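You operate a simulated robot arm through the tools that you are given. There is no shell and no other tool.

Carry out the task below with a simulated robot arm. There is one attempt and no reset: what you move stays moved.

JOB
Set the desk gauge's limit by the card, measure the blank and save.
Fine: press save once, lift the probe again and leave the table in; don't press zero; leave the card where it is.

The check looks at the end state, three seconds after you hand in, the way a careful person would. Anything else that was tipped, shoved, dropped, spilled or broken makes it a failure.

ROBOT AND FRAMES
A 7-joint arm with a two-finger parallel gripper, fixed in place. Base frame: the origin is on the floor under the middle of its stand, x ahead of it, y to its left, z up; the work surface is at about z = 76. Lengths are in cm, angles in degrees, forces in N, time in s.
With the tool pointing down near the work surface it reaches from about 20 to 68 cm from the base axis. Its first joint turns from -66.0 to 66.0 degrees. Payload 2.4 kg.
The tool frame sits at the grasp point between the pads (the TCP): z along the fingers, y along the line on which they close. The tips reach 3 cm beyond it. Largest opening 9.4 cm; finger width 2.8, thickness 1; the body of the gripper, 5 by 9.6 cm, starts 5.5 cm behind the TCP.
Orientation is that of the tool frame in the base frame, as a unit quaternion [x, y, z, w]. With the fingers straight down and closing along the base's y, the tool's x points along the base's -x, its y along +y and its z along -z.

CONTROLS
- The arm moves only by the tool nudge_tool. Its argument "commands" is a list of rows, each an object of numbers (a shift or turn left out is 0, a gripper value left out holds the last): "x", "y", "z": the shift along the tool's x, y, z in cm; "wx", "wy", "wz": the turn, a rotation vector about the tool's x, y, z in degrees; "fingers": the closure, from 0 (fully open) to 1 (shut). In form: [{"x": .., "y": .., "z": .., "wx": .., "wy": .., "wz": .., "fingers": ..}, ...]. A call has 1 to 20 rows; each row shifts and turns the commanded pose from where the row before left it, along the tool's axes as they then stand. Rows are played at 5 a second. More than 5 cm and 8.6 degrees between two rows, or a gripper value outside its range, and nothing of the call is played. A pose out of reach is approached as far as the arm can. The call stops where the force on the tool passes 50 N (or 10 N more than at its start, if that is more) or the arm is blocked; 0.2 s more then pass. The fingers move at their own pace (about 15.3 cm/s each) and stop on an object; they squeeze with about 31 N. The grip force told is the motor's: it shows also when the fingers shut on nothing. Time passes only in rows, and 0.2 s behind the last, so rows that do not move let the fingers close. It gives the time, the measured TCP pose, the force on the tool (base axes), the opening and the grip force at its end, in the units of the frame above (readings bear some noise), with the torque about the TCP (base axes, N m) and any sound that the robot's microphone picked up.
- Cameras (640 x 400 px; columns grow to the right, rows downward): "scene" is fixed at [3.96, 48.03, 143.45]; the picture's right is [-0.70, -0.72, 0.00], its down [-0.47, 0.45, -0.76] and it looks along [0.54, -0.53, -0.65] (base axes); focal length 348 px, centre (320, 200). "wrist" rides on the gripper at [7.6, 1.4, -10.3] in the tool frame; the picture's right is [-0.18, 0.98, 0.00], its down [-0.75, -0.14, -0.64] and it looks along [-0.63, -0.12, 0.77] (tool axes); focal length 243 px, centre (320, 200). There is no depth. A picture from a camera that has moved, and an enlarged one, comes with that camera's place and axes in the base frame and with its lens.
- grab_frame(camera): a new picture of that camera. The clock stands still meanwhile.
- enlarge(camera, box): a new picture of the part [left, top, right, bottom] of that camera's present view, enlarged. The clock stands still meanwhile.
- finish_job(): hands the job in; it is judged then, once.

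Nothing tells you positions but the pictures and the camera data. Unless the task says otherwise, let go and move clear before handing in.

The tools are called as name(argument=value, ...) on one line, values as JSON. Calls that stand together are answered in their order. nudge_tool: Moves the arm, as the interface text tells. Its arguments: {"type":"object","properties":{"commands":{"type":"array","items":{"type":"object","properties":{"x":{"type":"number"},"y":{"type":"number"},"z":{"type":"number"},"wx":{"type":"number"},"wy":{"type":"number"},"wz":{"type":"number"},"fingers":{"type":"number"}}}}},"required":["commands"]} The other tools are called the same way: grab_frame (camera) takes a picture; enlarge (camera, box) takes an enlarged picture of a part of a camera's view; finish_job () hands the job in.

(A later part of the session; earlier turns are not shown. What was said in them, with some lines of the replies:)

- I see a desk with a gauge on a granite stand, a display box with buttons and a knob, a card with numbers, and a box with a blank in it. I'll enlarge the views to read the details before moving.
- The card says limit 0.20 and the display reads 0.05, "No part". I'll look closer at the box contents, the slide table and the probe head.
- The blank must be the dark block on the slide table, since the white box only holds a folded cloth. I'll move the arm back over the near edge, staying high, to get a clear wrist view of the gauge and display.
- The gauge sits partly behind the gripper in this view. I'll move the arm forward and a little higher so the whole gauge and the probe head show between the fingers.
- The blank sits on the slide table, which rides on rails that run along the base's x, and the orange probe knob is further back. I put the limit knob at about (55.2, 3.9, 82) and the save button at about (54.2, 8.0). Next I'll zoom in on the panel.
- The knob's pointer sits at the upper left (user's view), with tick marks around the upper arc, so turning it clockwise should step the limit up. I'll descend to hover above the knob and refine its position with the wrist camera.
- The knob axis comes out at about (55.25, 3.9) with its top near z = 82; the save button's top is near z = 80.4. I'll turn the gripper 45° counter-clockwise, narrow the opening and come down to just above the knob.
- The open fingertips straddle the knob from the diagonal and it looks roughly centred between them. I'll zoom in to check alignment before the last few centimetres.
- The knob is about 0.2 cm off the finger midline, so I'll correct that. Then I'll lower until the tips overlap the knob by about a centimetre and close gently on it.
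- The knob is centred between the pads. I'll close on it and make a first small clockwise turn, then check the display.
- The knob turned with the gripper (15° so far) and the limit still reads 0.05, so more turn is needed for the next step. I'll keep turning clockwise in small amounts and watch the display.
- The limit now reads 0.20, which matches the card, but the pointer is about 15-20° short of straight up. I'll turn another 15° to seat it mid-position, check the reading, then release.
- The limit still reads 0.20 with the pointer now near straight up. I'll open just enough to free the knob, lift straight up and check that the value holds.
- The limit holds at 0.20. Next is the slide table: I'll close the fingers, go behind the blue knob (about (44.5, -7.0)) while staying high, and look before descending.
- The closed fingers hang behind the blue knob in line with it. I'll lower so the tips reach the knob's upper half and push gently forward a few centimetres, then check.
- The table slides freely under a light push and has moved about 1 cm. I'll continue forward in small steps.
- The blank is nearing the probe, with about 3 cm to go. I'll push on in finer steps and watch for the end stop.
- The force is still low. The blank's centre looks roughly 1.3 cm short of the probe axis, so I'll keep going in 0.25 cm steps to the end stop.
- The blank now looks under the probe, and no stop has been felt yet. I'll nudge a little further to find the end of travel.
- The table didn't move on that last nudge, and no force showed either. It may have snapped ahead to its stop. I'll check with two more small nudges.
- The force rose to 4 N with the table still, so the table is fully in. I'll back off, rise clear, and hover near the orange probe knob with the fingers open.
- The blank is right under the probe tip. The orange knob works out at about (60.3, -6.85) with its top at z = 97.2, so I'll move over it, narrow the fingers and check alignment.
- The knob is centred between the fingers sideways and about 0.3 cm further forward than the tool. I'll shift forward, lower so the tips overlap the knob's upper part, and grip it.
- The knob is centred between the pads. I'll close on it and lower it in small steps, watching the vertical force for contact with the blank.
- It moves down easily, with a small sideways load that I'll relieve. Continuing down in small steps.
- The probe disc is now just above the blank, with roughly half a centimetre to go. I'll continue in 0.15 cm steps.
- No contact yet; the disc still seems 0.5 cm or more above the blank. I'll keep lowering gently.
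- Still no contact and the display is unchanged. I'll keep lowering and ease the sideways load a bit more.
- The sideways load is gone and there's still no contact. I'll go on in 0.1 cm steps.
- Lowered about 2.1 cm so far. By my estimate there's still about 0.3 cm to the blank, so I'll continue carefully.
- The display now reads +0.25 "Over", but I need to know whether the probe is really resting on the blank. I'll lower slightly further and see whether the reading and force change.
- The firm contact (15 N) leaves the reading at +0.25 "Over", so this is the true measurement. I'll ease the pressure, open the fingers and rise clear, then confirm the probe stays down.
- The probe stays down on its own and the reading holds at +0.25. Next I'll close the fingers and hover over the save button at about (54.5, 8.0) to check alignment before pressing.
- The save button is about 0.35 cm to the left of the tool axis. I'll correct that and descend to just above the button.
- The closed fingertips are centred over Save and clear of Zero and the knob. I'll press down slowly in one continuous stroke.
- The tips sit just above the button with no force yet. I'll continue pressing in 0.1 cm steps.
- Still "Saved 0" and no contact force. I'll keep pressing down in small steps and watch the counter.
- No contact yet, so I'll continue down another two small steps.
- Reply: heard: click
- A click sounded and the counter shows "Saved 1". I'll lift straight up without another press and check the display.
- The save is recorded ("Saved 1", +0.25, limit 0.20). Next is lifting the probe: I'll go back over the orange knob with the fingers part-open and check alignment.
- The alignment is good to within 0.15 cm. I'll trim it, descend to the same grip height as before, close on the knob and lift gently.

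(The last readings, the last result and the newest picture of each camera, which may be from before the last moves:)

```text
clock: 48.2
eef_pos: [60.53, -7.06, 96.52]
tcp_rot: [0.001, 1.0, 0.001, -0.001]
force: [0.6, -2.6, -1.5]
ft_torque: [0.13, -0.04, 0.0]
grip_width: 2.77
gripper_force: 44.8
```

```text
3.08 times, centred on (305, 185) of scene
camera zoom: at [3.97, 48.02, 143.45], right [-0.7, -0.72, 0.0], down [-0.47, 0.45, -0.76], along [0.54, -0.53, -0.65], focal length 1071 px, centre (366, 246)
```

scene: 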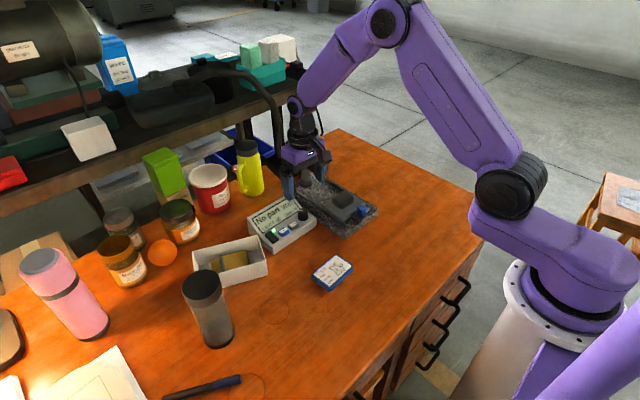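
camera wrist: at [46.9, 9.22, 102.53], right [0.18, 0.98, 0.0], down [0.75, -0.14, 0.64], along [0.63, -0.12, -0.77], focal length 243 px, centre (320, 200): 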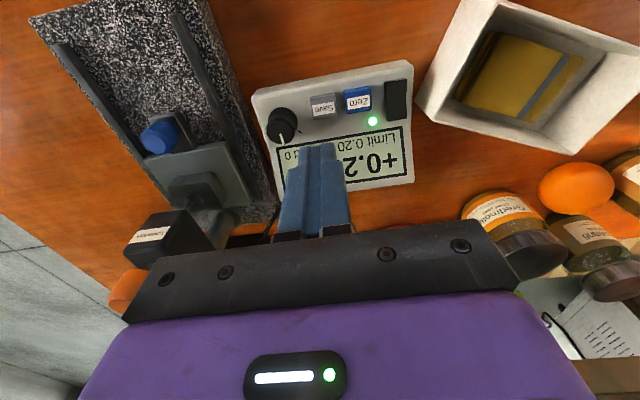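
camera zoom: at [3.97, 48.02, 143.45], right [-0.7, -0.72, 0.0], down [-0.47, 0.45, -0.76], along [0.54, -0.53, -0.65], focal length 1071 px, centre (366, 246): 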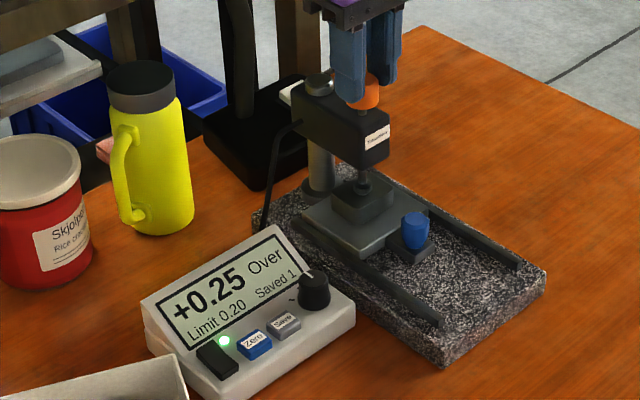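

The grip is good with little side load. I'll lift the probe about 2 cm in small steps.

nudge_tool(commands=[{"z": -0.25}, {"z": -0.25}, {"z": -0.25}, {"z": -0.25}, {"z": -0.25}, {"z": -0.25}, {"z": -0.25}, {"z": -0.25}, {}])

enlarge(camera="scene", box=[240, 120, 370, 250])

enlarge(camera="scene", box=[300, 150, 350, 200])

```text
clock: 50.2
eef_pos: [60.43, -7.08, 98.48]
tcp_rot: [0.0, 1.0, 0.0, -0.001]
force: [-4.6, -2.7, 2.9]
ft_torque: [0.16, 0.16, 0.02]
grip_width: 2.79
gripper_force: 45.6
```

```text
3.08 times, centred on (305, 185) of scene
camera zoom: at [3.94, 48.02, 143.45], right [-0.7, -0.72, 0.0], down [-0.47, 0.45, -0.76], along [0.54, -0.53, -0.65], focal length 1071 px, centre (366, 246)
```

zoom: 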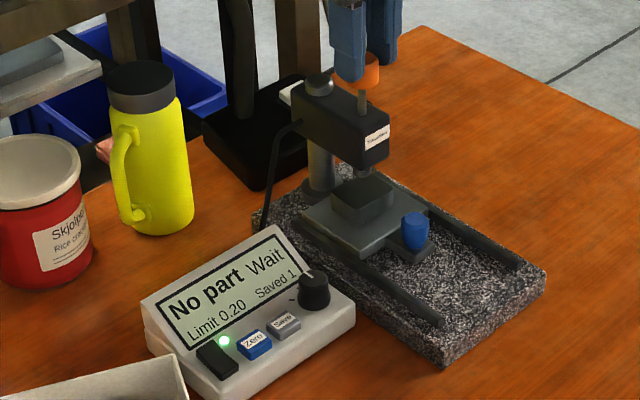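

```text
8.00 times, centred on (325, 175) of scene
camera zoom: at [3.94, 48.02, 143.45], right [-0.7, -0.72, 0.0], down [-0.47, 0.45, -0.76], along [0.54, -0.53, -0.65], focal length 2784 px, centre (280, 400)
```

zoom: 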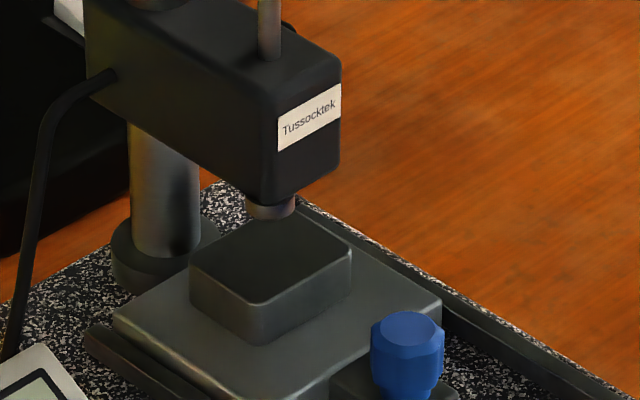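

The probe is nearly back at its raised position and the display reads "No part" with "Saved 1". I'll lift the last couple of millimetres gently.

nudge_tool(commands=[{"z": -0.1}, {"z": -0.1}, {}])

enlarge(camera="scene", box=[300, 150, 350, 200])

```text
clock: 51.0
eef_pos: [60.56, -7.13, 98.66]
tcp_rot: [0.0, 1.0, 0.0, 0.0]
force: [-4.9, -3.9, 0.9]
ft_torque: [0.04, 0.23, -0.01]
grip_width: 2.8
gripper_force: 45.8
```

```text
8.00 times, centred on (325, 175) of scene
camera zoom: at [3.95, 48.02, 143.45], right [-0.7, -0.72, 0.0], down [-0.47, 0.45, -0.76], along [0.54, -0.53, -0.65], focal length 2784 px, centre (280, 400)
```

zoom: 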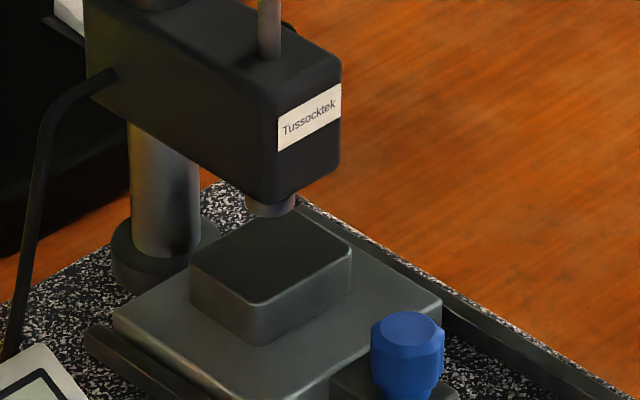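

The tip is back at its original raised height. I'll make one tiny extra lift to feel for the top stop, then release and rise clear.

nudge_tool(commands=[{"z": -0.08}, {}])

```text
clock: 51.6
eef_pos: [60.53, -7.02, 98.7]
tcp_rot: [0.0, 1.0, 0.0, -0.001]
force: [-5.9, -2.1, -6.1]
ft_torque: [-0.32, -0.22, -0.02]
grip_width: 2.79
gripper_force: 45.2
```

The vertical load has started to build (-6 N), so the probe is at its top stop. I'll ease off slightly, open the fingers and retreat upwards.

nudge_tool(commands=[{"z": 0.04}, {"fingers": 0.5}, {}, {}, {"z": -2}, {"z": -3}, {"z": -4}, {"x": 4}, {"x": 4}, {"x": 4}, {"x": 4}, {}])

grab_frame(camera="scene")

enlarge(camera="scene", box=[230, 120, 390, 250])

enlarge(camera="scene", box=[300, 120, 360, 200])

```text
clock: 54.2
eef_pos: [44.5, -7.02, 107.92]
tcp_rot: [0.0, 1.0, 0.0, 0.0]
force: [0.0, 0.4, 0.2]
ft_torque: [0.01, 0.03, 0.01]
grip_width: 4.71
gripper_force: 0.1
```

```text
taken
```

scene: 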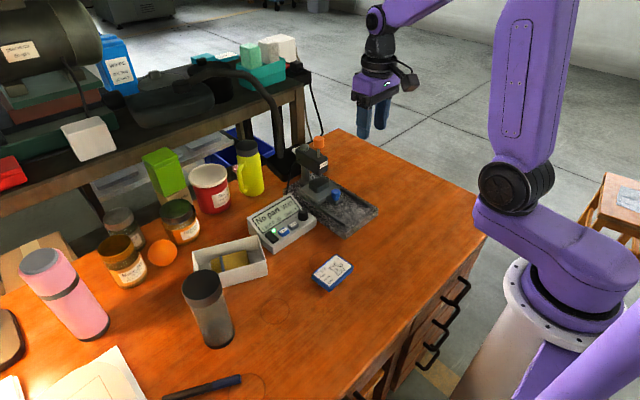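

```text
3.08 times, centred on (310, 185) of scene
camera zoom: at [3.96, 48.03, 143.45], right [-0.7, -0.72, 0.0], down [-0.47, 0.45, -0.76], along [0.54, -0.53, -0.65], focal length 1071 px, centre (351, 246)
```

zoom: 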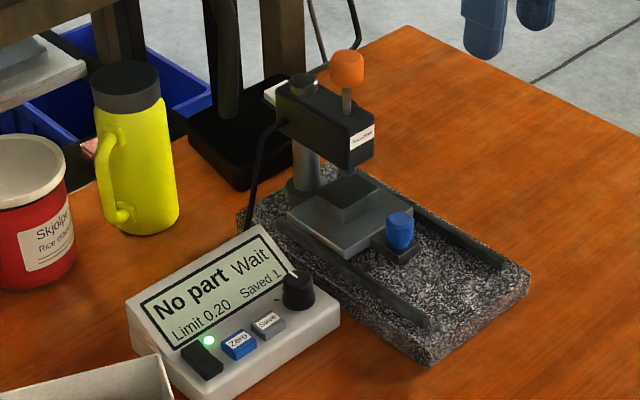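

```text
5.00 times, centred on (330, 160) of scene
camera zoom: at [3.96, 48.03, 143.45], right [-0.7, -0.72, 0.0], down [-0.47, 0.45, -0.76], along [0.54, -0.53, -0.65], focal length 1740 px, centre (270, 400)
```

zoom: 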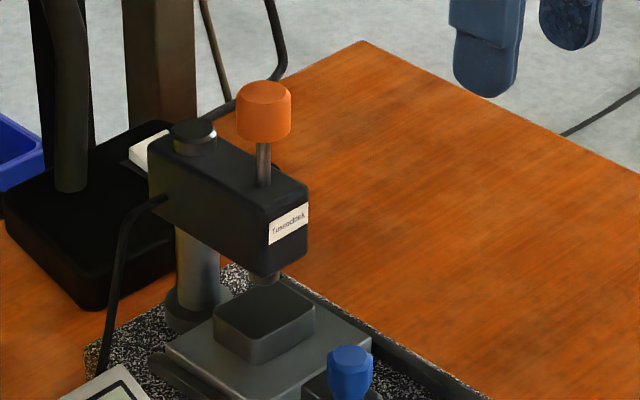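

The display shows limit 0.20 and "Saved 1". The probe is up, the table is in, the card hasn't moved and the arm is clear, so I'm handing in.

finish_job()

```text
The job is handed in.
```

I set the gauge's limit to 0.20 as the card says, measured the blank and saved the reading once. The blank measured **+0.25**, so the gauge shows it as "Over" the 0.20 limit.

- **Save:** I heard one click, and the counter went from 0 to 1. I didn't press Zero.
- **End state:** the probe is lifted to its top stop and stayed up, and the table is pushed in to its stop with the blank under the probe.
- **Rest of the desk:** the card is where it was. I saw nothing else moved or tipped, and the arm is clear.
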